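You operate a simulated robot arm through the tools that you are given. There is no shell and no other tool.

Carry out the task below with a simulated robot arm. There is one attempt and no reset: what you move stays moved.

JOB
Change the cloudy dip water, then soak the wilted lettuce and replant it.
Fine: turn the dip knob to drain till the pan is empty, to fill till the water reaches the red line, then to off; hold the pot under till its plug darkens and push it home in its hole on the grey board; the other lettuces stay put.

The check looks at the end state, three seconds after you hand in, the way a careful person would. Anything else that was tipped, shoved, dropped, spilled or broken makes it a failure.

ROBOT AND FRAMES
A 6-joint arm with a two-finger gripper, fixed in place. Base frame: the origin is on the floor under the middle of its stand, x ahead of it, y to its left, z up; the work surface is at about z = 850. Readings come in mm, rad, newtons and seconds.
With the tool pointing down near the work surface it reaches from about 500 to 820 mm from the base axis. Its first joint turns from -2.897 to 2.897 rad. Payload 1.66 kg.
The TCP is the grasp point between the finger pads, 16 mm short of the fingertips. In the tool frame z runs along the fingers and y along their closing line. The gripper opens to 111 mm; its body begins 104 mm behind the TCP.
Orientation is told as [roll, pitch, yaw] about the base's x, y, z axes, in that order, counted from this pose: with the fingers straight down and closing along the base's y, the tool's x points along the base's -x, its y along +y and its z along -z.

CONTROLS
- The arm moves only by the tool send_rows. Its argument "series" is a list that holds one entry, the list of rows, each a list of 7 numbers: the shift along the tool's x, y, z in units of 20 mm (1.0 is 20 mm), then the turn, a rotation vector about the tool's x, y, z in units of 5 degrees (1.0 is 5 degrees), then the opening, from 0 (shut) to 1 (fully open). In form: [[[dx, dy, dz, wx, wy, wz, gripper], ...]]. A call has 1 to 20 rows; each row shifts and turns the commanded pose from where the row before left it, along the tool's axes as they then stand. A call with a number of a shift or a turn outside -1 to 1 is refused whole. A row lasts 0.2 s, in which the tool goes at most 50 mm and 0.15 rad; a call with a longer step from one row to the next is refused whole, and so is a gripper value outside its range. A pose out of reach is approached as far as the arm can. The call stops where the force on the tool passes 40 N (or 10 N more than at its start, if that is more) or the arm is blocked; 0.2 s more then pass. The fingers move at their own pace (about 169.8 mm/s each) and stop on an object; they squeeze with about 32 N. The grip force told is the motor's: it shows also when the fingers shut on nothing. Time passes only in rows, and 0.2 s behind the last, so rows that do not move let the fingers close. It gives the time, the measured TCP pose, the force on the tool (base axes), the opening and the grip force at its end, in the units of the frame above (readings bear some noise), with the torque about the TCP (base axes, N m) and any sound that the robot's microphone picked up, and new pictures: "show" is both (left out), scene, wrist or none.
- Cameras (640 x 400 px; columns grow to the right, rows downward): "scene" is fixed at [391, 509, 1617.3]; the picture's right is [-0.91, -0.42, 0.00], its down [-0.37, 0.82, -0.43] and it looks along [0.18, -0.39, -0.90] (base axes); focal length 336 px, centre (320, 200). "wrist" rides on the gripper at [70, 13, -143] in the tool frame; the picture's right is [-0.19, 0.98, 0.00], its down [-0.87, -0.17, -0.47] and it looks along [-0.46, -0.09, 0.88] (tool axes); focal length 230 px, centre (320, 200). There is no depth. A picture from a camera that has moved, and an enlarged one, comes with that camera's place and axes in the base frame and with its lens. The place of the scene camera against the robot may be out by one fixed shift of up to 18 mm in any direction.
- lift_body(by): moves the trunk up (or, below 0, down) by that many mm; the arm rides with it, the base frame stays. It gives what a move gives, with no picture.
- inspect(camera, box): a new picture of the part [left, top, right, bottom] of that camera's present view, enlarged. No time passes.
- finish_job(): hands the job in; it is judged then, once.

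Nothing tells you positions but the pictures and the camera data. Unless the task says otherwise, let go and move clear before handing in.

The tools are called after "Request:" as a command line: name --argument value ..., lists and objects as JSON in quotes. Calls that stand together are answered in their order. send_rows: Moves the arm, as the interface text tells. Its arguments: {"type":"object","properties":{"series":{"type":"array","items":{"type":"array","items":{"type":"array","items":{"type":"number"}}}},"show":{"type":"string","enum":["both","scene","wrist","none"]}},"required":["series"]} The other tools are called the same way: lift_body (by) moves the trunk up or down; inspect (camera, box) takes an enlarged picture of a part of a camera's view; finish_job () hands the job in.

At the start:

```text
time: 0.0
eef_pos: [455.4, 222.0, 1257.1]
orientation: [0.0, -0.001, 0.0]
wrist_force: [-0.7, -0.1, 0.5]
wrist_torque: [-0.01, 0.03, -0.03]
gripper_width: 110.8
finger_force: 0.0
trunk travel left (down, up): [-250.0, 340.0]
```

scene: 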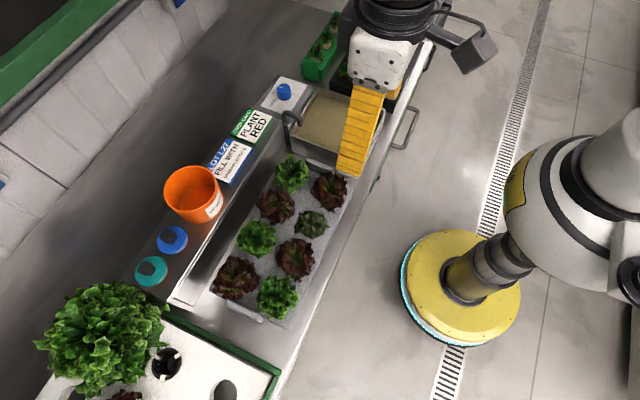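
wrist: 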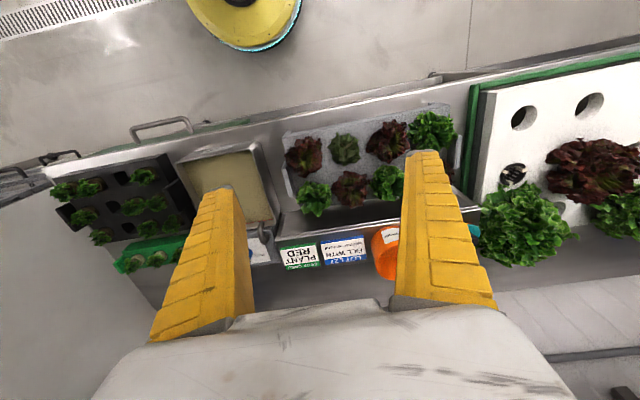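

I see a bench with a dip pan (cloudy water), a knob by it, a grey board with lettuces, cards, and a white board nearby. I'll enlarge several parts before moving anything.

Request:
inspect --camera "scene" --box '[240, 60, 440, 185]'

Request:
inspect --camera "scene" --box '[180, 140, 380, 340]'

Request:
inspect --camera "scene" --box '[20, 260, 300, 400]'

Request:
inspect --camera "wrist" --box '[160, 100, 480, 300]'

Request:
inspect --camera "wrist" --box '[460, 60, 640, 280]'

Request:
inspect --camera "wrist" --box '[0, 100, 280, 280]'

```text
3.20 times, centred on (340, 122) of scene
camera zoom: at [391.0, 509.0, 1617.3], right [-0.91, -0.42, 0.0], down [-0.37, 0.82, -0.43], along [0.18, -0.39, -0.9], focal length 1076 px, centre (256, 448)
```

zoom: 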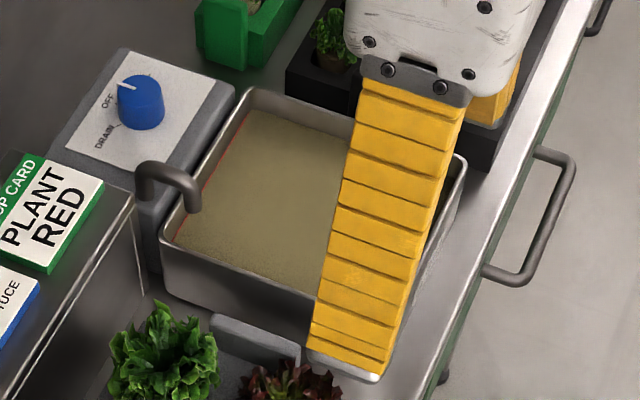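

```text
2.00 times, centred on (280, 240) of scene
camera zoom: at [391.0, 509.0, 1617.3], right [-0.91, -0.42, 0.0], down [-0.37, 0.82, -0.43], along [0.18, -0.39, -0.9], focal length 672 px, centre (400, 120)
```

zoom: 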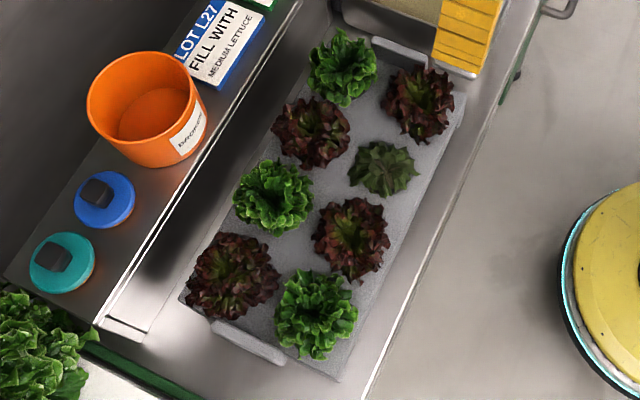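

```text
2.29 times, centred on (160, 330) of scene
camera zoom: at [391.0, 509.0, 1617.3], right [-0.91, -0.42, 0.0], down [-0.37, 0.82, -0.43], along [0.18, -0.39, -0.9], focal length 768 px, centre (686, -97)
```

zoom: 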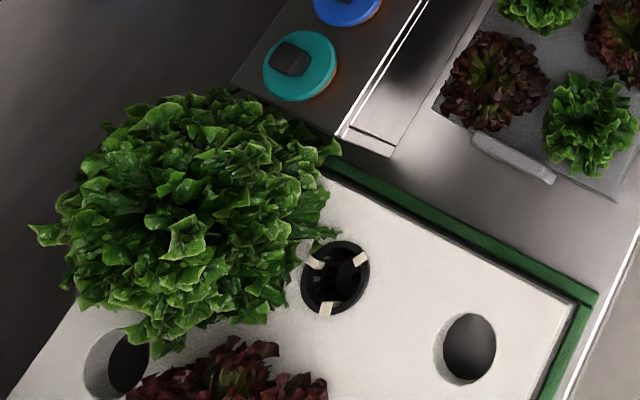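

```text
2.00 times, centred on (320, 200) of wrist
camera zoom: at [386.3, 234.6, 1399.6], right [0.19, 0.98, 0.0], down [0.87, -0.17, 0.47], along [0.46, -0.09, -0.88], focal length 460 px, centre (320, 200)
```

zoom: 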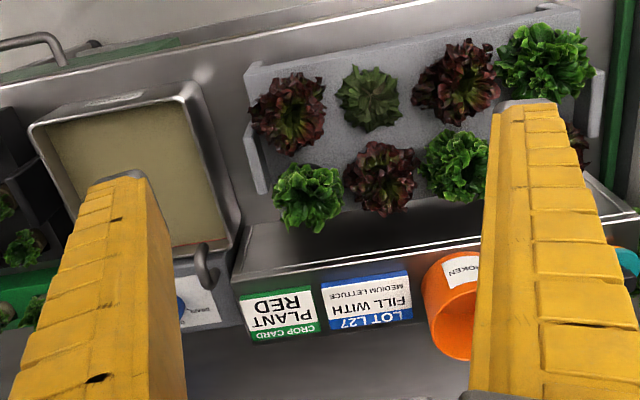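

```text
1.82 times, centred on (550, 170) of wrist
camera zoom: at [386.3, 234.6, 1399.6], right [0.19, 0.98, 0.0], down [0.87, -0.17, 0.47], along [0.46, -0.09, -0.88], focal length 418 px, centre (-98, 254)
```

zoom: 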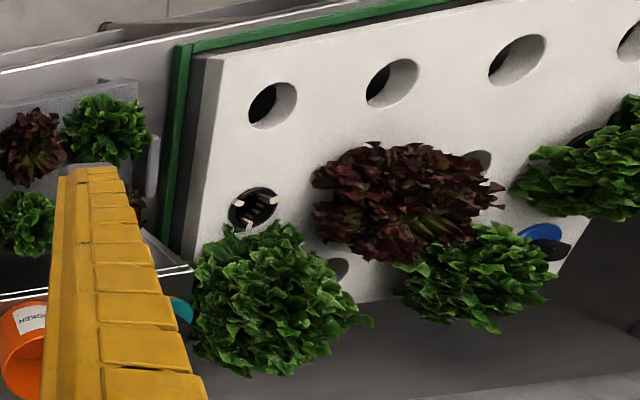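

```text
2.22 times, centred on (140, 190) of wrist
camera zoom: at [386.3, 234.6, 1399.6], right [0.19, 0.98, 0.0], down [0.87, -0.17, 0.47], along [0.46, -0.09, -0.88], focal length 511 px, centre (720, 222)
```

zoom: 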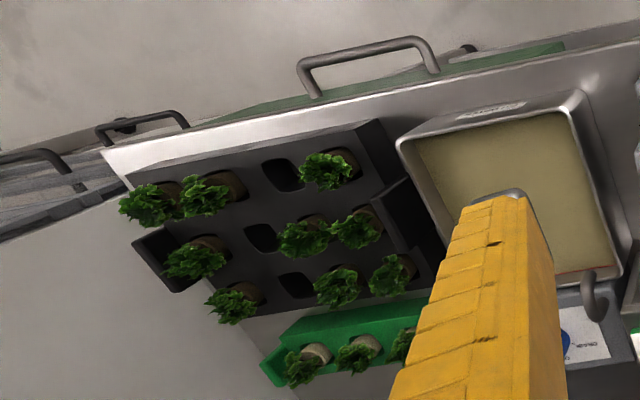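

The wilted, small dull-green lettuce is about (520, 262) on the grey board; the dip pan is to its right at around y≈50, and the blue knob is about (766, -66). I'll move the arm to a safe height nearer the knob for a closer look.

Request:
send_rows --series '[[[-0.9, -0.9, 0, 0, 0, 0, 1], [-0.9, -0.9, 0, 0, 0, 0, 1], [-0.9, -0.9, 0, 0, 0, 0, 1], [-0.9, -0.9, 0, 0, 0, 0, 1], [-0.9, -0.9, 0.3, 0, 0, 0, 1], [-0.9, -0.9, 0.3, 0, 0, 0, 1], [-0.9, -0.9, 0.3, 0, 0, 0, 1], [-0.9, -0.9, 0.3, 0, 0, 0, 1], [-0.9, -0.9, 0.3, 0, 0, 0, 1], [-0.9, -0.9, 0.3, 0, 0, 0, 1], [-0.9, -0.9, 0.3, 0, 0, 0, 1], [-0.9, -0.9, 0.3, 0, 0, 0, 1], [-0.5, -0.9, 0.3, 0, 0, 0, 1], [-0.5, -0.9, 0.3, 0, 0, 0, 1], [-0.5, -0.9, 0.3, 0, 0, 0, 1]]]'

```text
time: 3.2
eef_pos: [701.2, -48.9, 1190.8]
orientation: [0.002, 0.0, 0.002]
wrist_force: [0.4, 0.1, -0.7]
wrist_torque: [-0.01, 0.02, 0.01]
gripper_width: 110.8
finger_force: 0.0
trunk travel left (down, up): [-250.0, 340.0]
camera wrist: at [632.7, -35.4, 1333.4], right [0.19, 0.98, 0.0], down [0.87, -0.17, 0.47], along [0.46, -0.09, -0.88], focal length 230 px, centre (320, 200)
```

scene: 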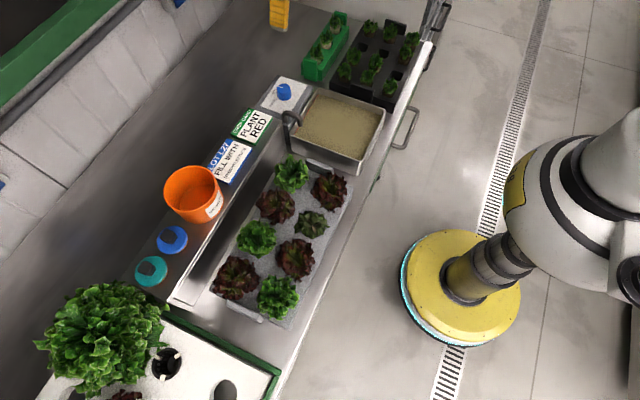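
wrist: 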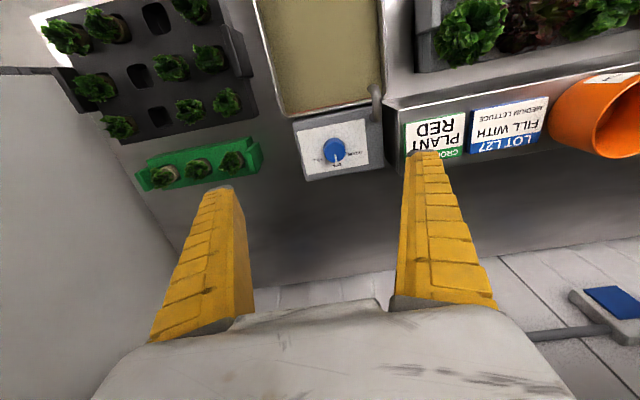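

The view is clear now. I'll enlarge the knob and pan in both cameras.

Request:
inspect --camera "wrist" --box '[280, 100, 400, 190]'

Request:
inspect --camera "scene" --box '[250, 65, 400, 180]'

Request:
inspect --camera "scene" --box '[255, 70, 315, 125]'

Request:
inspect --camera "scene" --box '[260, 150, 370, 280]'

Request:
inspect --camera "wrist" --box '[240, 0, 400, 130]'

```text
4.44 times, centred on (340, 145) of wrist
camera zoom: at [632.7, -35.4, 1333.4], right [0.19, 0.98, 0.0], down [0.87, -0.17, 0.47], along [0.46, -0.09, -0.88], focal length 1022 px, centre (231, 444)
```

zoom: 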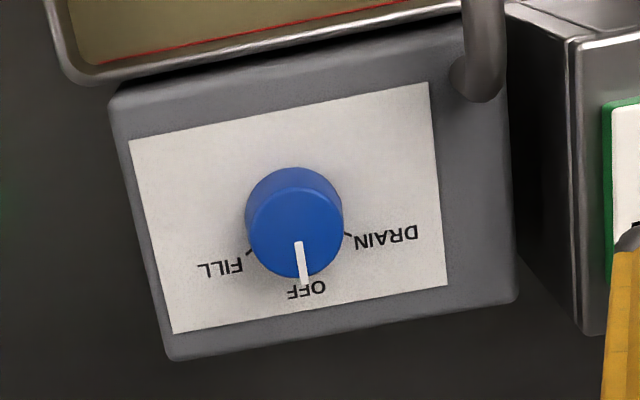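

```text
3.48 times, centred on (325, 122) of scene
camera zoom: at [391.0, 509.0, 1617.3], right [-0.91, -0.42, 0.0], down [-0.37, 0.82, -0.43], along [0.18, -0.39, -0.9], focal length 1169 px, centre (303, 470)
```

zoom: 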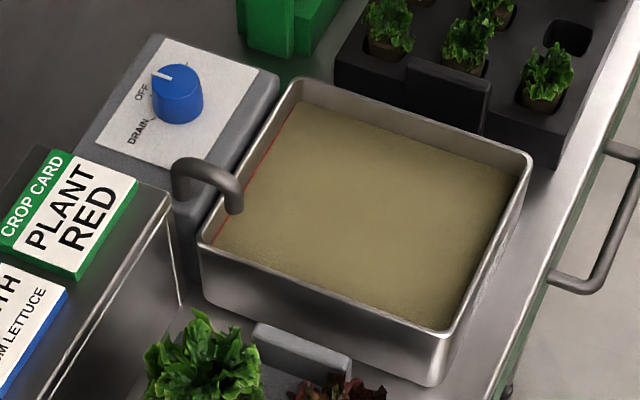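

```text
7.27 times, centred on (285, 98) of scene
camera zoom: at [391.0, 509.0, 1617.3], right [-0.91, -0.42, 0.0], down [-0.37, 0.82, -0.43], along [0.18, -0.39, -0.9], focal length 2445 px, centre (574, 946)
```

zoom: 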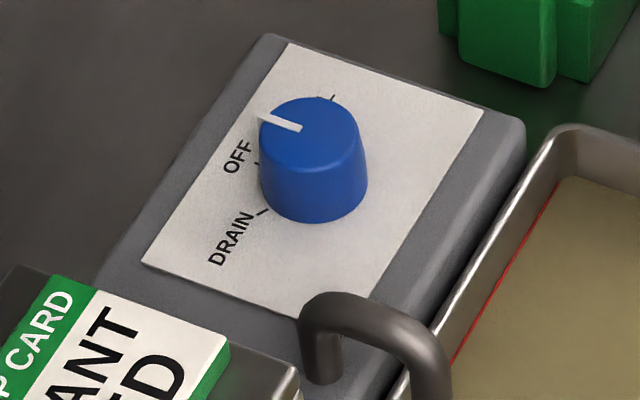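

```text
3.08 times, centred on (315, 215) of scene
camera zoom: at [391.0, 509.0, 1617.3], right [-0.91, -0.42, 0.0], down [-0.37, 0.82, -0.43], along [0.18, -0.39, -0.9], focal length 1034 px, centre (335, 154)
```

zoom: 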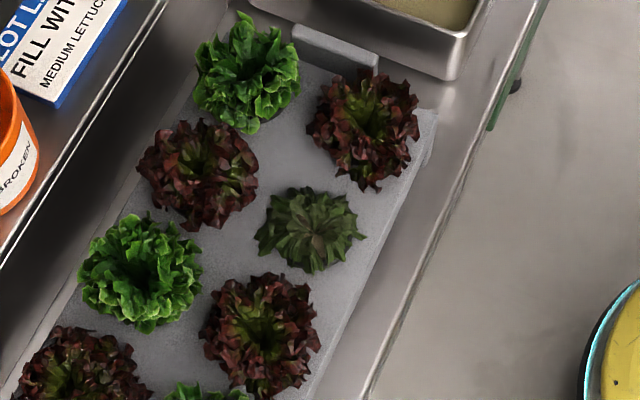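

```text
3.08 times, centred on (320, 65) of wrist
camera zoom: at [632.7, -35.4, 1333.4], right [0.19, 0.98, 0.0], down [0.87, -0.17, 0.47], along [0.46, -0.09, -0.88], focal length 708 px, centre (320, 615)
```

zoom: 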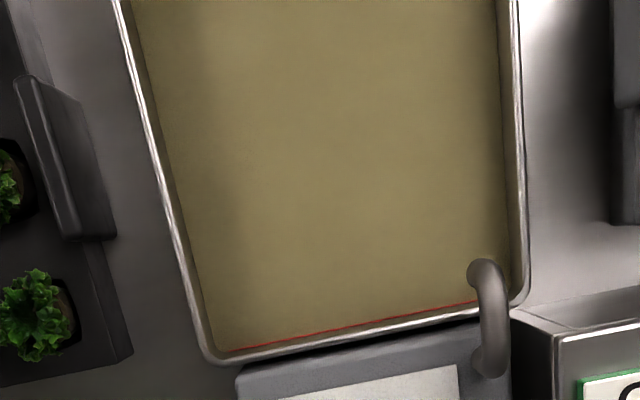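

The knob points to OFF (away from the robot), DRAIN is on its +y side and FILL on its -y side. The knob is near (743, -32); I'll move closer above it to triangulate its height.

Request:
send_rows --series '[[[-0.7, 0.27, 0.9, 0, 0, 0, 1], [-0.7, 0.27, 0.9, 0, 0, 0, 1], [-0.7, 0.27, 0.9, 0, 0, 0, 1], [0, 0, 0.9, 0, 0, 0, 1], [0, 0, 0.9, 0, 0, 0, 1]]]' --show "wrist"

```text
time: 4.4
eef_pos: [745.1, -30.5, 1099.6]
orientation: [0.001, 0.0, 0.001]
wrist_force: [0.1, -0.6, -0.8]
wrist_torque: [-0.01, 0.01, 0.02]
gripper_width: 110.8
finger_force: 0.1
trunk travel left (down, up): [-250.0, 340.0]
camera wrist: at [675.2, -18.4, 1242.3], right [0.19, 0.98, 0.0], down [0.87, -0.17, 0.47], along [0.46, -0.09, -0.88], focal length 230 px, centre (320, 200)
```

wrist: 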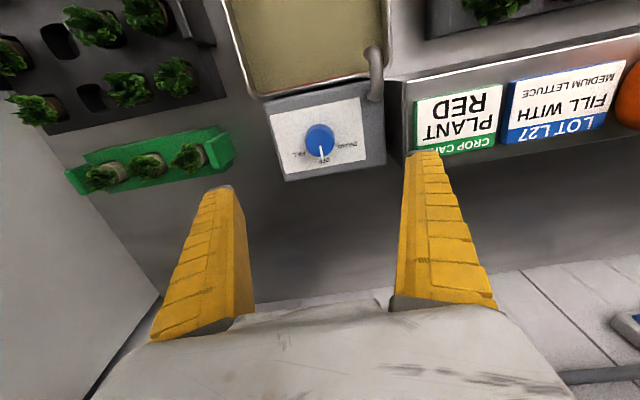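

Request:
inspect --camera "wrist" --box '[260, 80, 400, 190]'

Request:
inspect --camera "wrist" --box '[295, 110, 345, 170]'

```text
3.64 times, centred on (330, 135) of wrist
camera zoom: at [675.2, -18.4, 1242.3], right [0.19, 0.98, 0.0], down [0.87, -0.17, 0.47], along [0.46, -0.09, -0.88], focal length 837 px, centre (284, 436)
```

zoom: 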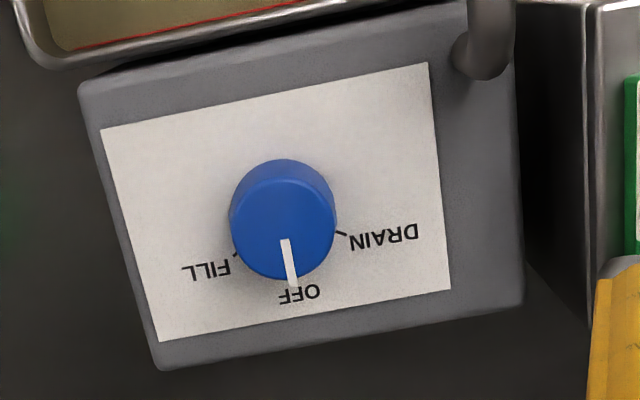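

```text
6.67 times, centred on (320, 140) of wrist
camera zoom: at [675.2, -18.4, 1242.3], right [0.19, 0.98, 0.0], down [0.87, -0.17, 0.47], along [0.46, -0.09, -0.88], focal length 1534 px, centre (320, 600)
```

zoom: 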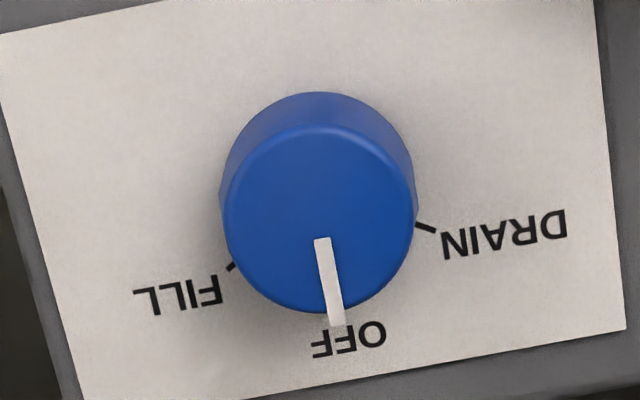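

The knob top is at about (747, -32.5, 948), 37 mm wide, with DRAIN at +60° and FILL at -60° from OFF. I'll go down to just above it with the fingers partly open and check alignment.

Request:
send_rows --series '[[[-0.1, -0.1, 0.8, 0, 0, 0, 0.6], [0, 0, 1, 0, 0, 0, 0.6], [0, 0, 1, 0, 0, 0, 0.6], [0, 0, 1, 0, 0, 0, 0.6], [0, 0, 1, 0, 0, 0, 0.6], [0, 0, 1, 0, 0, 0, 0.6]]]'

```text
time: 5.8
eef_pos: [746.8, -33.1, 985.5]
orientation: [0.001, 0.001, 0.001]
wrist_force: [0.6, -1.1, -0.5]
wrist_torque: [-0.01, 0.0, 0.0]
gripper_width: 68.6
finger_force: 1.1
trunk travel left (down, up): [-250.0, 340.0]
camera wrist: at [677.8, -20.6, 1127.8], right [0.19, 0.98, 0.0], down [0.87, -0.17, 0.47], along [0.46, -0.09, -0.88], focal length 230 px, centre (320, 200)
```

scene: 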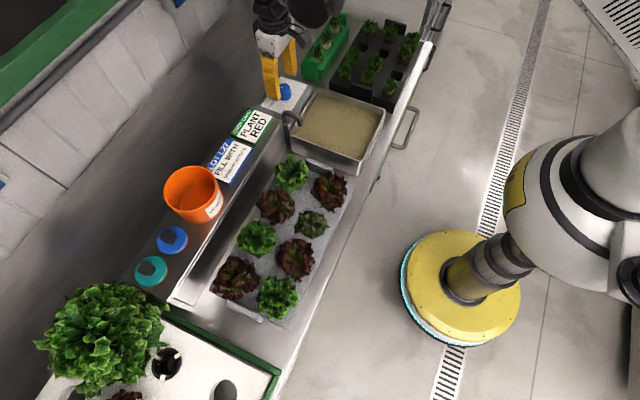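
wrist: 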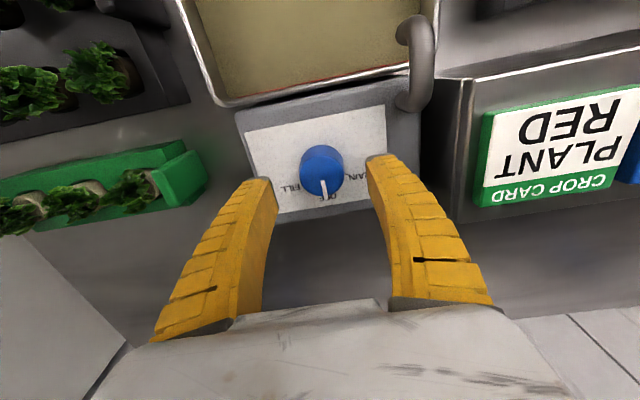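

The knob is centred between the fingers and the scene camera still sees the pan. I'll go down around the knob and close on it.

Request:
send_rows --series '[[[0, 0, 0.7, 0, 0, 0, 0.6], [0, 0, 0.7, 0, 0, 0, 0.6], [0, 0, 0.7, 0, 0, 0, 0.6], [0, 0, 0, 0, 0, 0, 0.6], [0, 0, 0, 0, 0, 0, 0.3], [0, 0, 0, 0, 0, 0, 0.3], [0, 0, 0, 0, 0, 0, 0.2], [0, 0, 0, 0, 0, 0, 0.2]]]'

```text
time: 6.6
eef_pos: [745.1, -33.0, 951.5]
orientation: [-0.001, -0.002, 0.001]
wrist_force: [-6.6, 8.1, 22.4]
wrist_torque: [0.27, 0.43, 0.0]
gripper_width: 30.1
finger_force: 34.2
trunk travel left (down, up): [-250.0, 340.0]
stopped in row 4: the force on the tool passed its limit at 51 N (the readings are from after the stop); the commanded pose is now the measured one
camera wrist: at [675.6, -19.2, 1092.9], right [0.19, 0.98, 0.0], down [0.86, -0.17, 0.47], along [0.47, -0.09, -0.88], focal length 230 px, centre (320, 200)
```

scene: 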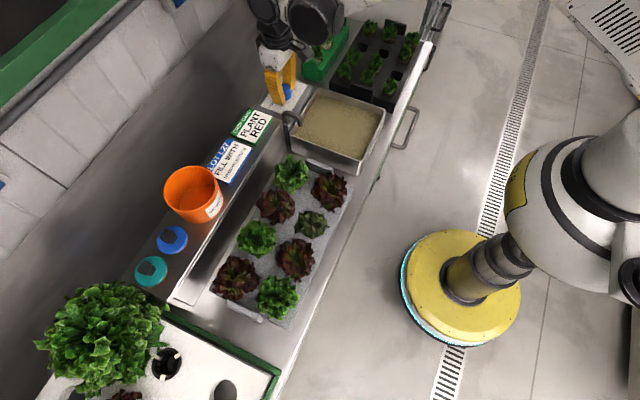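
wrist: 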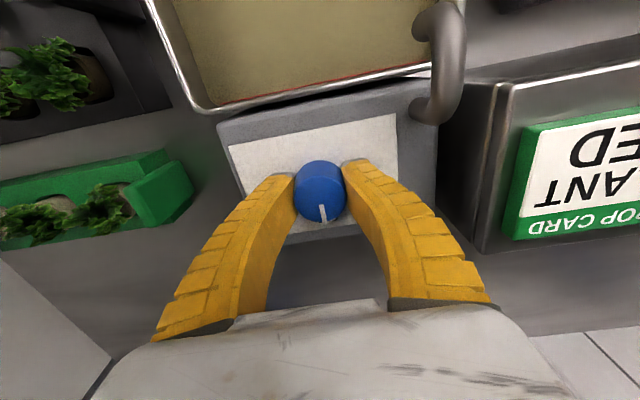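

The call stopped on contact with the fingers now at the knob. I'll zoom in to see what is touching.

Request:
inspect --camera "wrist" --box '[240, 120, 400, 250]'

Request:
inspect --camera "scene" --box '[250, 40, 340, 130]'

```text
3.08 times, centred on (320, 185) of wrist
camera zoom: at [675.6, -19.2, 1092.9], right [0.19, 0.98, 0.0], down [0.86, -0.17, 0.47], along [0.47, -0.09, -0.88], focal length 708 px, centre (320, 246)
```

zoom: 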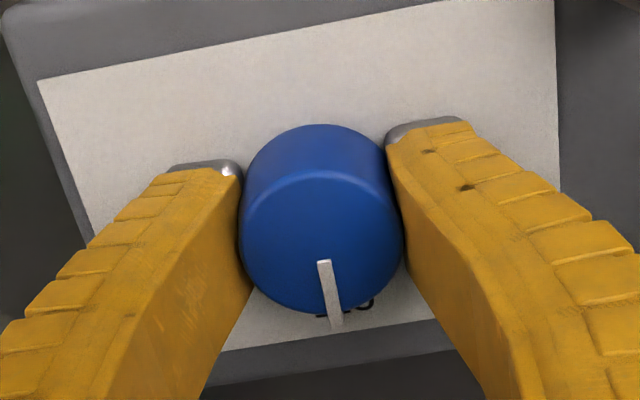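

```text
4.44 times, centred on (295, 85) of scene
camera zoom: at [391.0, 509.0, 1617.3], right [-0.91, -0.42, 0.0], down [-0.37, 0.82, -0.43], along [0.18, -0.39, -0.9], focal length 1494 px, centre (431, 711)
```

zoom: 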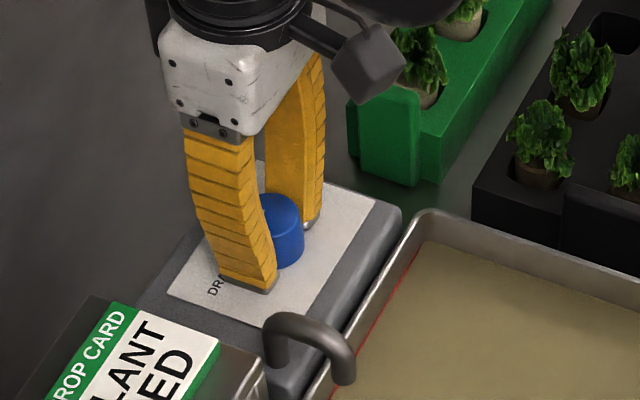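

The fingertips reached the knob's base plate with the fingers on the knob. I'll keep it closed, ease up slightly, and read the force.

Request:
send_rows --series '[[[0, 0, -0.1, 0, 0, 0, 0.2], [0, 0, 0, 0, 0, 0, 0.2], [0, 0, 0, 0, 0, 0, 0.2]]]' --show "wrist"

```text
time: 7.4
eef_pos: [745.9, -32.3, 951.3]
orientation: [0.001, -0.004, 0.002]
wrist_force: [-18.1, 16.9, -0.1]
wrist_torque: [0.3, 0.7, 0.01]
gripper_width: 31.2
finger_force: 34.1
trunk travel left (down, up): [-250.0, 340.0]
camera wrist: at [676.0, -19.2, 1093.4], right [0.19, 0.98, 0.0], down [0.86, -0.17, 0.47], along [0.47, -0.09, -0.88], focal length 230 px, centre (320, 200)
```

wrist: 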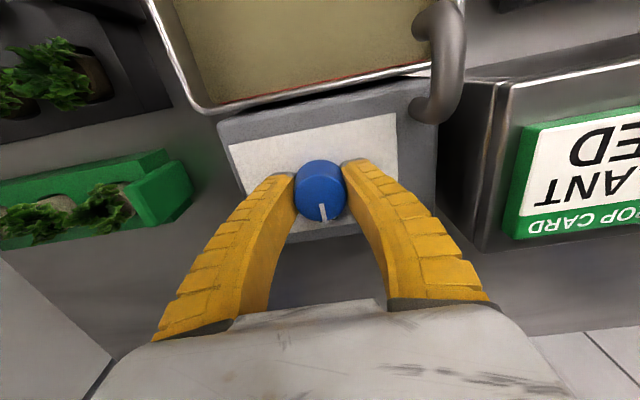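

There is about 25 N of sideways preload, so I'll open, let it settle, and regrip the knob slightly higher.

Request:
send_rows --series '[[[0, 0, 0, 0, 0, 0, 0.5], [0, 0, -0.1, 0, 0, 0, 0.5], [0, 0, 0, 0, 0, 0, 0.5], [0, 0, 0, 0, 0, 0, 0.5]]]' --show "wrist"

```text
time: 8.4
eef_pos: [747.4, -33.0, 951.9]
orientation: [-0.001, -0.004, 0.001]
wrist_force: [0.2, -0.2, -0.1]
wrist_torque: [0.01, -0.01, 0.0]
gripper_width: 57.6
finger_force: 1.7
trunk travel left (down, up): [-250.0, 340.0]
camera wrist: at [677.8, -21.2, 1094.2], right [0.19, 0.98, 0.0], down [0.86, -0.17, 0.47], along [0.47, -0.09, -0.88], focal length 230 px, centre (320, 200)
```

wrist: 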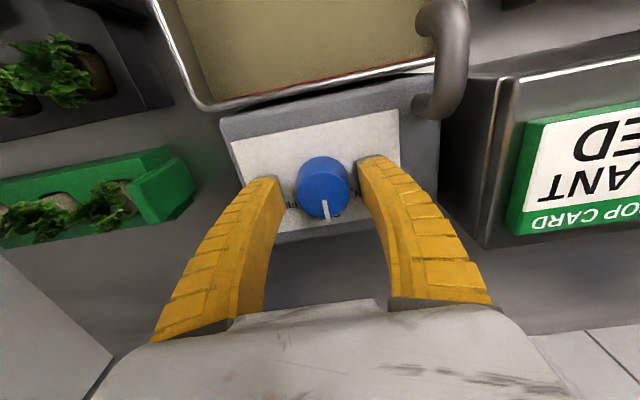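

It's free with no force now; the knob is about 1.5 mm off in x and y. I'll shift to centre and close again.

Request:
send_rows --series '[[[0.08, 0.08, 0.05, 0, 0, 0, 0.5], [0, 0, 0, 0, 0, 0, 0.5], [0, 0, 0, 0, 0, 0, 0.2], [0, 0, 0, 0, 0, 0, 0.2], [0, 0, 0, 0, 0, 0, 0.2]]]' --show "wrist"

```text
time: 9.6
eef_pos: [745.7, -31.9, 951.7]
orientation: [0.0, -0.003, 0.002]
wrist_force: [-0.1, 4.0, -0.2]
wrist_torque: [-0.05, 0.42, 0.0]
gripper_width: 33.3
finger_force: 34.0
trunk travel left (down, up): [-250.0, 340.0]
camera wrist: at [676.0, -18.9, 1093.6], right [0.19, 0.98, 0.0], down [0.86, -0.17, 0.47], along [0.47, -0.09, -0.88], focal length 230 px, centre (320, 200)
```

wrist: 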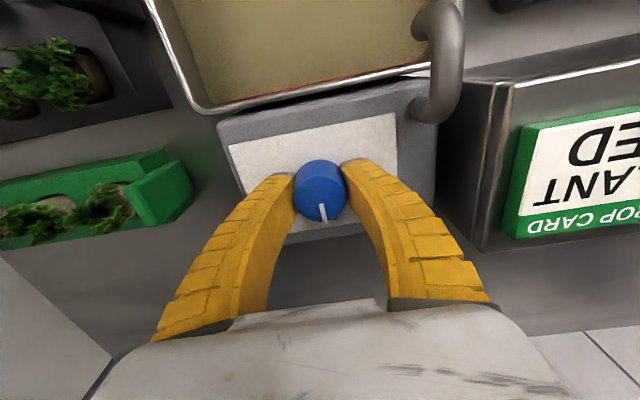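

The grip is now well centred. I'll turn toward DRAIN (counter-clockwise from above), first by 30° to check it follows.

Request:
send_rows --series '[[[0, 0, 0, 0, 0, -1, 0.2], [0, 0, 0, 0, 0, -1, 0.2], [0, 0, 0, 0, 0, -1, 0.2], [0, 0, 0, 0, 0, -1, 0.2], [0, 0, 0, 0, 0, -1, 0.2], [0, 0, 0, 0, 0, -1, 0.2]]]'

```text
time: 11.0
eef_pos: [745.6, -32.0, 951.3]
orientation: [-0.001, -0.004, 0.529]
wrist_force: [2.3, 10.9, 7.2]
wrist_torque: [0.02, 0.04, -0.01]
gripper_width: 32.7
finger_force: 34.2
trunk travel left (down, up): [-250.0, 340.0]
camera wrist: at [678.4, -55.4, 1093.5], right [-0.33, 0.94, 0.0], down [0.83, 0.29, 0.47], along [0.45, 0.15, -0.88], focal length 230 px, centre (320, 200)
```

scene: 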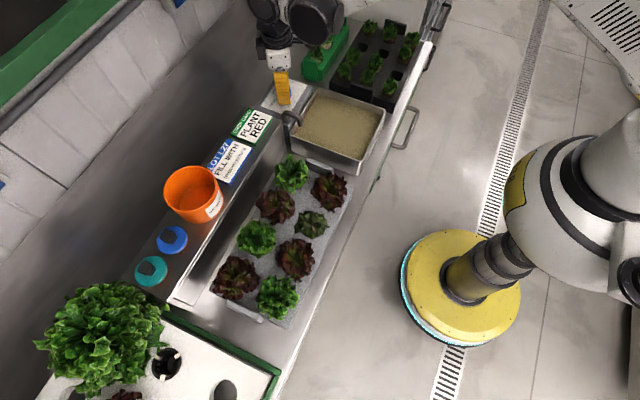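
wrist: 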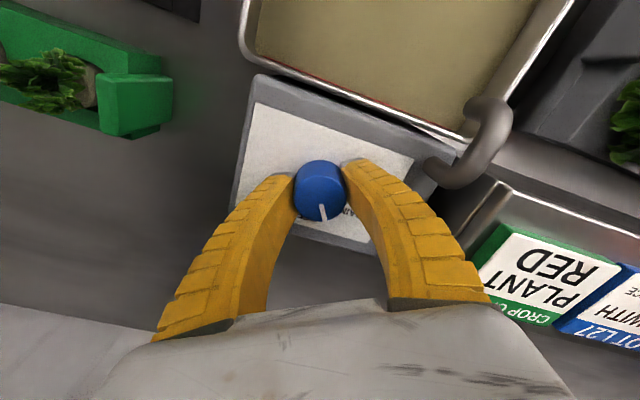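

The pointer follows the tool with no slip. I'll continue the remaining 30° to DRAIN.

Request:
send_rows --series '[[[0, 0, 0, 0, 0, -1, 0.2], [0, 0, 0, 0, 0, -1, 0.2], [0, 0, 0, 0, 0, -1, 0.2], [0, 0, 0, 0, 0, -1, 0.2], [0, 0, 0, 0, 0, -1, 0.2], [0, 0, 0, 0, 0, -1, 0.2], [0, 0, 0, 0, 0, 0, 0.2]]]'

```text
time: 12.6
eef_pos: [745.0, -32.6, 952.8]
orientation: [-0.002, 0.0, 1.048]
wrist_force: [-9.1, 9.5, -4.4]
wrist_torque: [0.07, 0.07, -0.62]
gripper_width: 32.0
finger_force: 34.3
trunk travel left (down, up): [-250.0, 340.0]
camera wrist: at [698.9, -85.8, 1094.1], right [-0.76, 0.65, 0.0], down [0.58, 0.67, 0.47], along [0.31, 0.36, -0.88], focal length 230 px, centre (320, 200)
```

scene: 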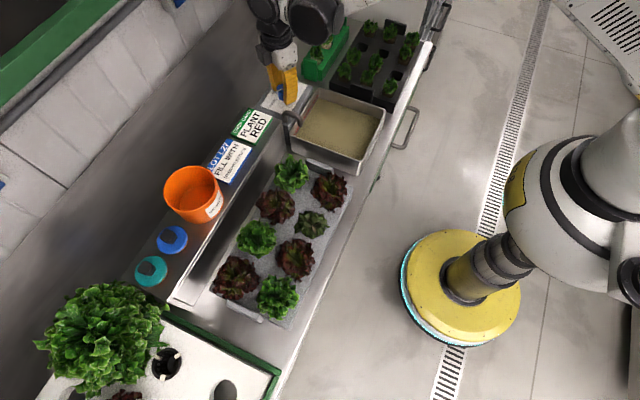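
wrist: 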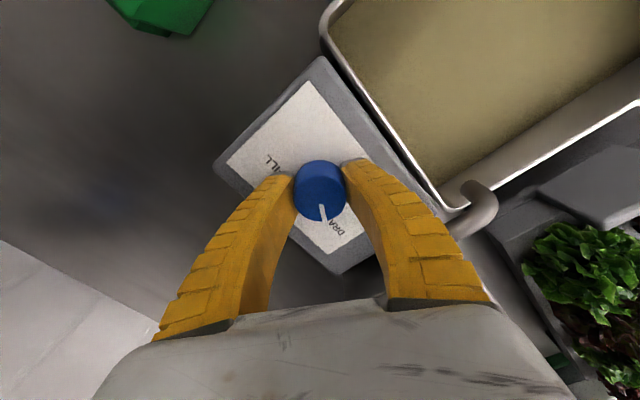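

The pointer is at DRAIN and the water is already dropping. I'll hold still and watch the pan.

Request:
send_rows --series '[[[0, 0, 0, 0, 0, 0, 0.2], [0, 0, 0, 0, 0, 0, 0.2], [0, 0, 0, 0, 0, 0, 0.2], [0, 0, 0, 0, 0, 0, 0.2], [0, 0, 0, 0, 0, 0, 0.2], [0, 0, 0, 0, 0, 0, 0.2], [0, 0, 0, 0, 0, 0, 0.2], [0, 0, 0, 0, 0, 0, 0.2], [0, 0, 0, 0, 0, 0, 0.2], [0, 0, 0, 0, 0, 0, 0.2]]]' --show "none"

Request:
inspect --camera "scene" --box '[250, 60, 400, 180]'

```text
time: 14.8
eef_pos: [743.9, -31.4, 952.2]
orientation: [-0.003, -0.001, 1.049]
wrist_force: [-15.5, 10.2, -9.0]
wrist_torque: [-0.02, 0.11, -0.19]
gripper_width: 31.6
finger_force: 34.1
trunk travel left (down, up): [-250.0, 340.0]
```

```text
3.33 times, centred on (325, 120) of scene
camera zoom: at [391.0, 509.0, 1617.3], right [-0.91, -0.42, 0.0], down [-0.37, 0.82, -0.43], along [0.18, -0.39, -0.9], focal length 1121 px, centre (303, 467)
```

zoom: 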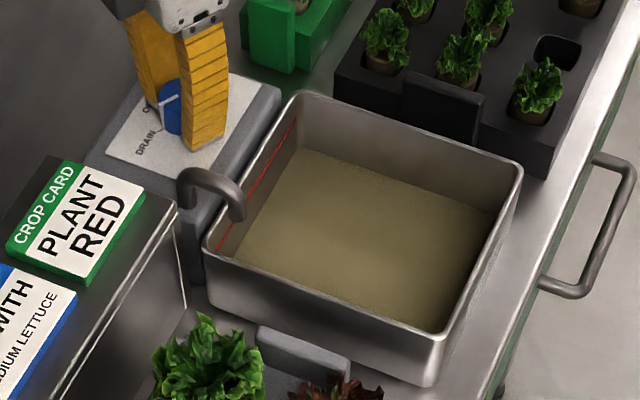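

The level is falling well below the red line. I'll keep waiting at DRAIN.

Request:
send_rows --series '[[[0, 0, 0, 0, 0, 0, 0.2], [0, 0, 0, 0, 0, 0, 0.2], [0, 0, 0, 0, 0, 0, 0.2], [0, 0, 0, 0, 0, 0, 0.2], [0, 0, 0, 0, 0, 0, 0.2], [0, 0, 0, 0, 0, 0, 0.2], [0, 0, 0, 0, 0, 0, 0.2], [0, 0, 0, 0, 0, 0, 0.2], [0, 0, 0, 0, 0, 0, 0.2], [0, 0, 0, 0, 0, 0, 0.2]]]' --show "none"

Request:
inspect --camera "scene" --box '[250, 60, 400, 180]'

```text
time: 17.0
eef_pos: [745.5, -31.2, 952.5]
orientation: [-0.004, -0.003, 1.047]
wrist_force: [-11.3, 10.1, -2.9]
wrist_torque: [0.05, 0.03, -0.15]
gripper_width: 31.0
finger_force: 34.5
trunk travel left (down, up): [-250.0, 340.0]
```

```text
3.33 times, centred on (325, 120) of scene
camera zoom: at [391.0, 509.0, 1617.3], right [-0.91, -0.42, 0.0], down [-0.37, 0.82, -0.43], along [0.18, -0.39, -0.9], focal length 1121 px, centre (303, 467)
```

zoom: 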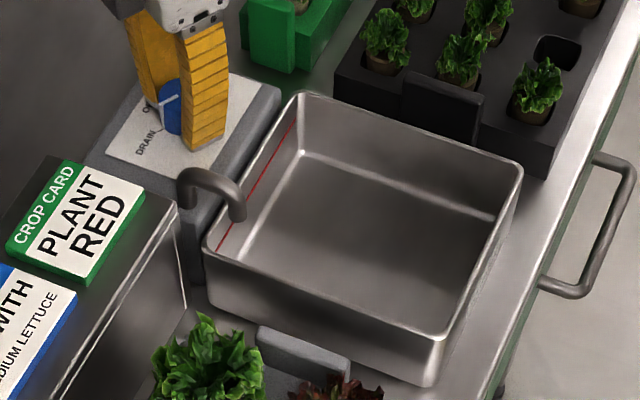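

The pan looks empty. I'll wait another second to be sure, then start turning back toward FILL.

Request:
send_rows --series '[[[0, 0, 0, 0, 0, 0, 0.2], [0, 0, 0, 0, 0, 0, 0.2], [0, 0, 0, 0, 0, 0, 0.2], [0, 0, 0, 0, 0, 0, 0.2], [0, 0, 0, 0, 0, 0, 0.2]]]' --show "wrist"

Request:
inspect --camera "scene" --box '[250, 60, 400, 180]'

Request:
inspect --camera "wrist" --box '[240, 100, 400, 260]'

```text
time: 18.2
eef_pos: [744.4, -32.4, 953.3]
orientation: [-0.003, -0.002, 1.047]
wrist_force: [-9.6, 10.7, -0.2]
wrist_torque: [0.1, 0.03, -0.14]
gripper_width: 30.9
finger_force: 33.9
trunk travel left (down, up): [-250.0, 340.0]
camera wrist: at [698.7, -85.7, 1094.7], right [-0.76, 0.65, 0.0], down [0.58, 0.67, 0.47], along [0.31, 0.36, -0.88], focal length 230 px, centre (320, 200)
```

wrist: 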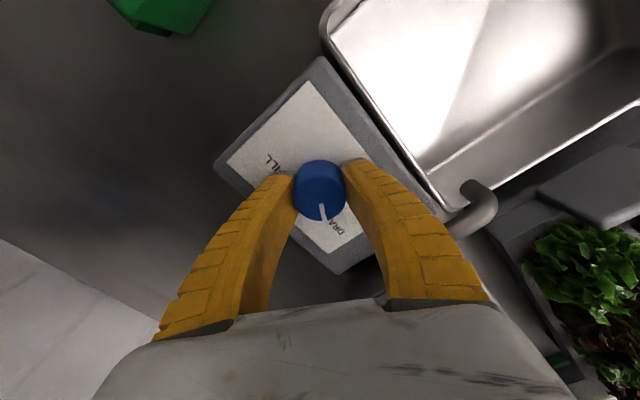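

```text
3.33 times, centred on (325, 120) of scene
camera zoom: at [391.0, 509.0, 1617.3], right [-0.91, -0.42, 0.0], down [-0.37, 0.82, -0.43], along [0.18, -0.39, -0.9], focal length 1121 px, centre (303, 467)
```

zoom: 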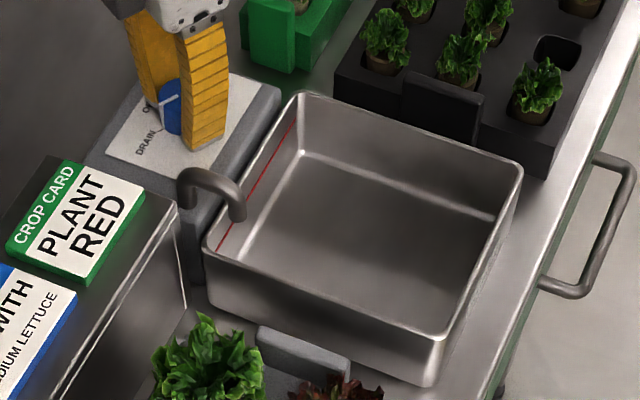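

```text
2.50 times, centred on (320, 180) of wrist
camera zoom: at [698.7, -85.7, 1094.7], right [-0.76, 0.65, 0.0], down [0.58, 0.67, 0.47], along [0.31, 0.36, -0.88], focal length 575 px, centre (320, 250)
```

zoom: 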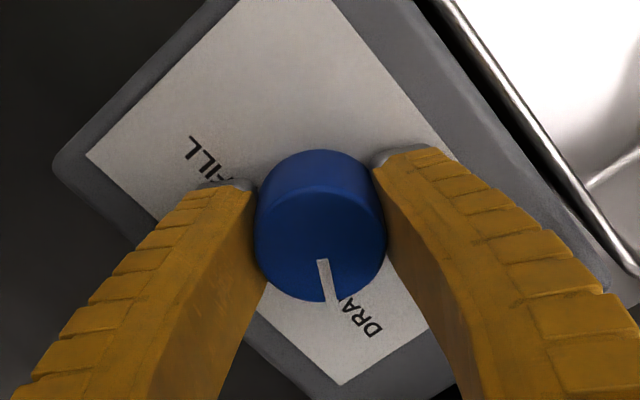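

The pan is empty, showing bare dry steel. I'll turn back through OFF toward FILL, stopping 20° short to check the state.

Request:
send_rows --series '[[[0, 0, 0, 0, 0, 1, 0.2], [0, 0, 0, 0, 0, 1, 0.2], [0, 0, 0, 0, 0, 1, 0.2], [0, 0, 0, 0, 0, 1, 0.2], [0, 0, 0, 0, 0, 1, 0.2], [0, 0, 0, 0, 0, 1, 0.2], [0, 0, 0, 0, 0, 1, 0.2], [0, 0, 0, 0, 0, 1, 0.2], [0, 0, 0, 0, 0, 1, 0.2], [0, 0, 0, 0, 0, 1, 0.2], [0, 0, 0, 0, 0, 1, 0.2], [0, 0, 0, 0, 0, 1, 0.2]]]' --show "both"

Request:
inspect --camera "wrist" --box '[240, 100, 400, 260]'

```text
time: 20.8
eef_pos: [744.8, -31.3, 953.1]
orientation: [0.001, -0.006, 0.0]
wrist_force: [4.6, 8.3, 16.8]
wrist_torque: [0.0, 0.09, -0.02]
gripper_width: 30.8
finger_force: 34.5
trunk travel left (down, up): [-250.0, 340.0]
camera wrist: at [675.3, -18.7, 1094.1], right [0.19, 0.98, 0.0], down [0.86, -0.17, 0.48], along [0.47, -0.09, -0.88], focal length 230 px, centre (320, 200)
```

scene: 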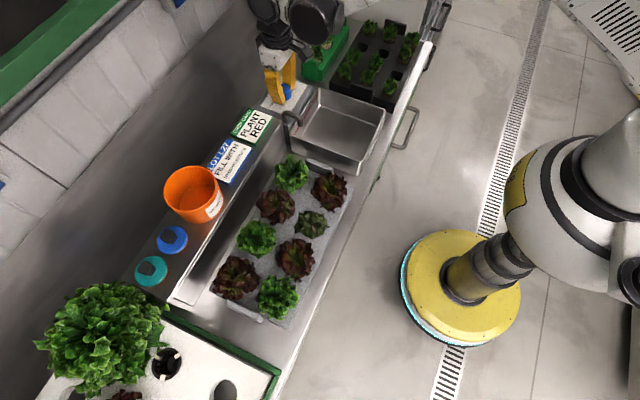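
wrist: 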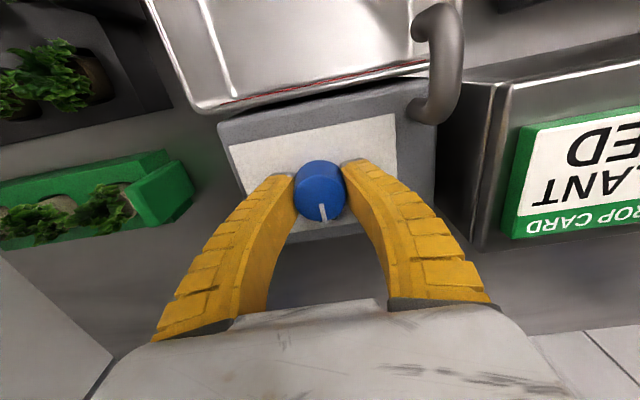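

```text
2.50 times, centred on (320, 180) of wrist
camera zoom: at [675.3, -18.7, 1094.1], right [0.19, 0.98, 0.0], down [0.86, -0.17, 0.48], along [0.47, -0.09, -0.88], focal length 575 px, centre (320, 250)
```

zoom: 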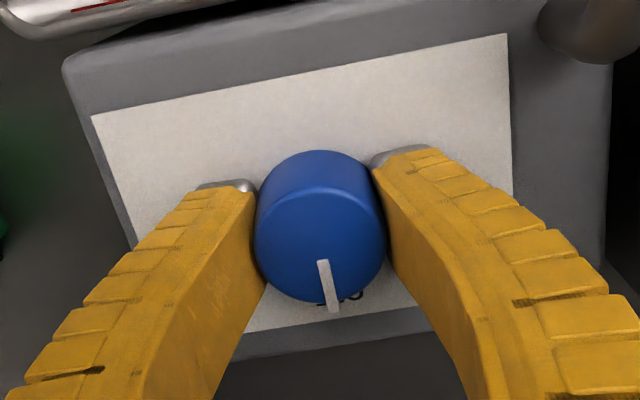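

The knob is at OFF with the pan empty. I'll now turn on toward FILL.

Request:
send_rows --series '[[[0, 0, 0, 0, 0, 1, 0.2], [0, 0, 0, 0, 0, 1, 0.2], [0, 0, 0, 0, 0, 1, 0.2], [0, 0, 0, 0, 0, 1, 0.2], [0, 0, 0, 0, 0, 1, 0.2], [0, 0, 0, 0, 0, 1, 0.2], [0, 0, 0, 0, 0, 1, 0.2], [0, 0, 0, 0, 0, 1, 0.2], [0, 0, 0, 0, 0, 1, 0.2], [0, 0, 0, 0, 0, 1, 0.2]]]' --show "scene"

Request:
inspect --camera "scene" --box '[250, 60, 400, 180]'

```text
time: 23.0
eef_pos: [744.8, -31.6, 950.6]
orientation: [0.004, -0.003, -0.873]
wrist_force: [4.2, 7.4, 19.1]
wrist_torque: [0.0, -0.03, -0.04]
gripper_width: 30.6
finger_force: 34.0
trunk travel left (down, up): [-250.0, 340.0]
```

scene: 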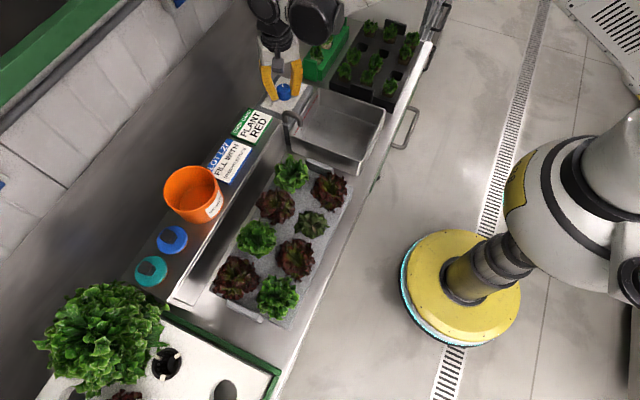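

```text
3.33 times, centred on (325, 120) of scene
camera zoom: at [391.0, 509.0, 1617.3], right [-0.91, -0.42, 0.0], down [-0.37, 0.82, -0.43], along [0.18, -0.39, -0.9], focal length 1121 px, centre (303, 467)
```

zoom: 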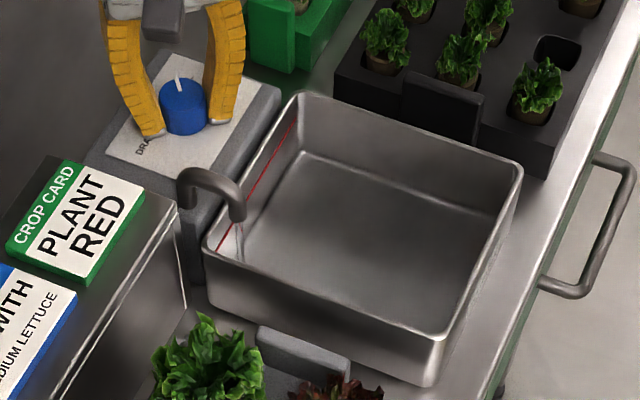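

Water is now running from the spout and the pan starts to fill. I'll hold and watch the level in short steps.

Request:
send_rows --series '[[[0, 0, 0, 0, 0, 0, 0.2], [0, 0, 0, 0, 0, 0, 0.2], [0, 0, 0, 0, 0, 0, 0.2], [0, 0, 0, 0, 0, 0, 0.2]]]' --show "none"

Request:
inspect --camera "scene" --box '[250, 60, 400, 180]'

```text
time: 24.0
eef_pos: [745.7, -30.5, 951.9]
orientation: [0.004, -0.005, -0.873]
wrist_force: [3.6, 7.4, 18.7]
wrist_torque: [0.04, -0.02, 0.0]
gripper_width: 30.9
finger_force: 33.8
trunk travel left (down, up): [-250.0, 340.0]
```

```text
3.33 times, centred on (325, 120) of scene
camera zoom: at [391.0, 509.0, 1617.3], right [-0.91, -0.42, 0.0], down [-0.37, 0.82, -0.43], along [0.18, -0.39, -0.9], focal length 1121 px, centre (303, 467)
```

zoom: 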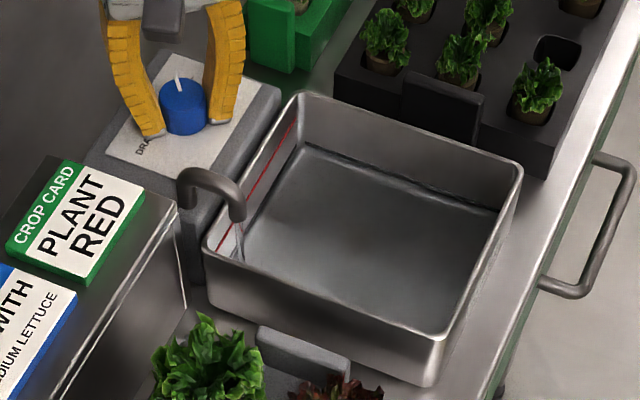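

The level is visibly rising; the red line is still well above. I'll wait another second and look more closely.

Request:
send_rows --series '[[[0, 0, 0, 0, 0, 0, 0.2], [0, 0, 0, 0, 0, 0, 0.2], [0, 0, 0, 0, 0, 0, 0.2], [0, 0, 0, 0, 0, 0, 0.2]]]' --show "none"

Request:
inspect --camera "scene" --box '[295, 80, 355, 150]'

```text
time: 25.0
eef_pos: [744.6, -32.2, 951.4]
orientation: [0.003, -0.004, -0.872]
wrist_force: [3.9, 7.2, 18.1]
wrist_torque: [0.05, -0.07, -0.02]
gripper_width: 30.8
finger_force: 34.3
trunk travel left (down, up): [-250.0, 340.0]
```

```text
5.71 times, centred on (325, 115) of scene
camera zoom: at [391.0, 509.0, 1617.3], right [-0.91, -0.42, 0.0], down [-0.37, 0.82, -0.43], along [0.18, -0.39, -0.9], focal length 1921 px, centre (291, 686)
```

zoom: 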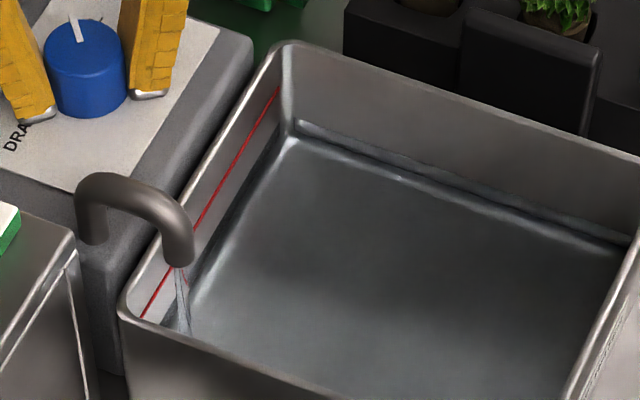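

About 60% of the way to the line, rising around 13 px/s in this zoom. I'll wait about one more second and re-check.

Request:
send_rows --series '[[[0, 0, 0, 0, 0, 0, 0.2], [0, 0, 0, 0, 0, 0, 0.2], [0, 0, 0, 0, 0, 0, 0.2], [0, 0, 0, 0, 0, 0, 0.2]]]' --show "none"

Request:
inspect --camera "scene" --box '[295, 80, 355, 150]'

Request:
inspect --camera "scene" --box '[305, 82, 335, 112]'

```text
time: 26.0
eef_pos: [744.7, -32.5, 952.5]
orientation: [0.003, -0.003, -0.873]
wrist_force: [2.5, 8.7, 16.9]
wrist_torque: [0.02, -0.02, 0.03]
gripper_width: 30.7
finger_force: 34.2
trunk travel left (down, up): [-250.0, 340.0]
```

```text
5.71 times, centred on (325, 115) of scene
camera zoom: at [391.0, 509.0, 1617.3], right [-0.91, -0.42, 0.0], down [-0.37, 0.82, -0.43], along [0.18, -0.39, -0.9], focal length 1921 px, centre (291, 686)
```

zoom: 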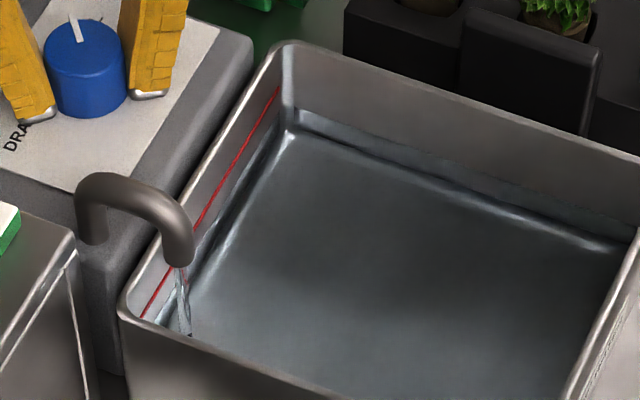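

```text
13.33 times, centred on (320, 97) of scene
camera zoom: at [391.0, 509.0, 1617.3], right [-0.91, -0.42, 0.0], down [-0.37, 0.82, -0.43], along [0.18, -0.39, -0.9], focal length 4482 px, centre (320, 1573)
```

zoom: 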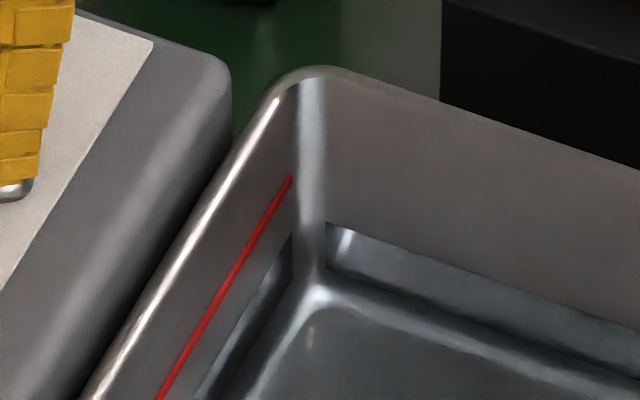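

Gap to the red line is about 60 px at this zoom, rising 30 px/s, so roughly 2 s remain. I'll wait 1.2 s and re-measure.

Request:
send_rows --series '[[[0, 0, 0, 0, 0, 0, 0.2], [0, 0, 0, 0, 0, 0, 0.2], [0, 0, 0, 0, 0, 0, 0.2], [0, 0, 0, 0, 0, 0, 0.2], [0, 0, 0, 0, 0, 0, 0.2]]]' --show "none"

Request:
inspect --camera "scene" --box '[305, 82, 335, 112]'

```text
time: 27.2
eef_pos: [745.2, -32.3, 951.3]
orientation: [0.004, -0.003, -0.872]
wrist_force: [0.2, 7.3, 15.8]
wrist_torque: [0.08, -0.02, -0.01]
gripper_width: 30.6
finger_force: 33.7
trunk travel left (down, up): [-250.0, 340.0]
```

```text
13.33 times, centred on (320, 97) of scene
camera zoom: at [391.0, 509.0, 1617.3], right [-0.91, -0.42, 0.0], down [-0.37, 0.82, -0.43], along [0.18, -0.39, -0.9], focal length 4482 px, centre (320, 1573)
```

zoom: 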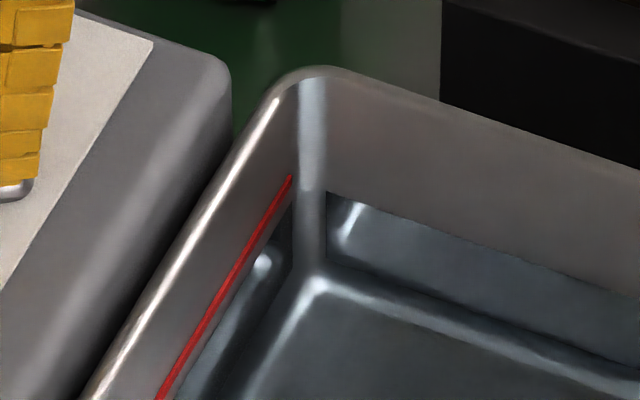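

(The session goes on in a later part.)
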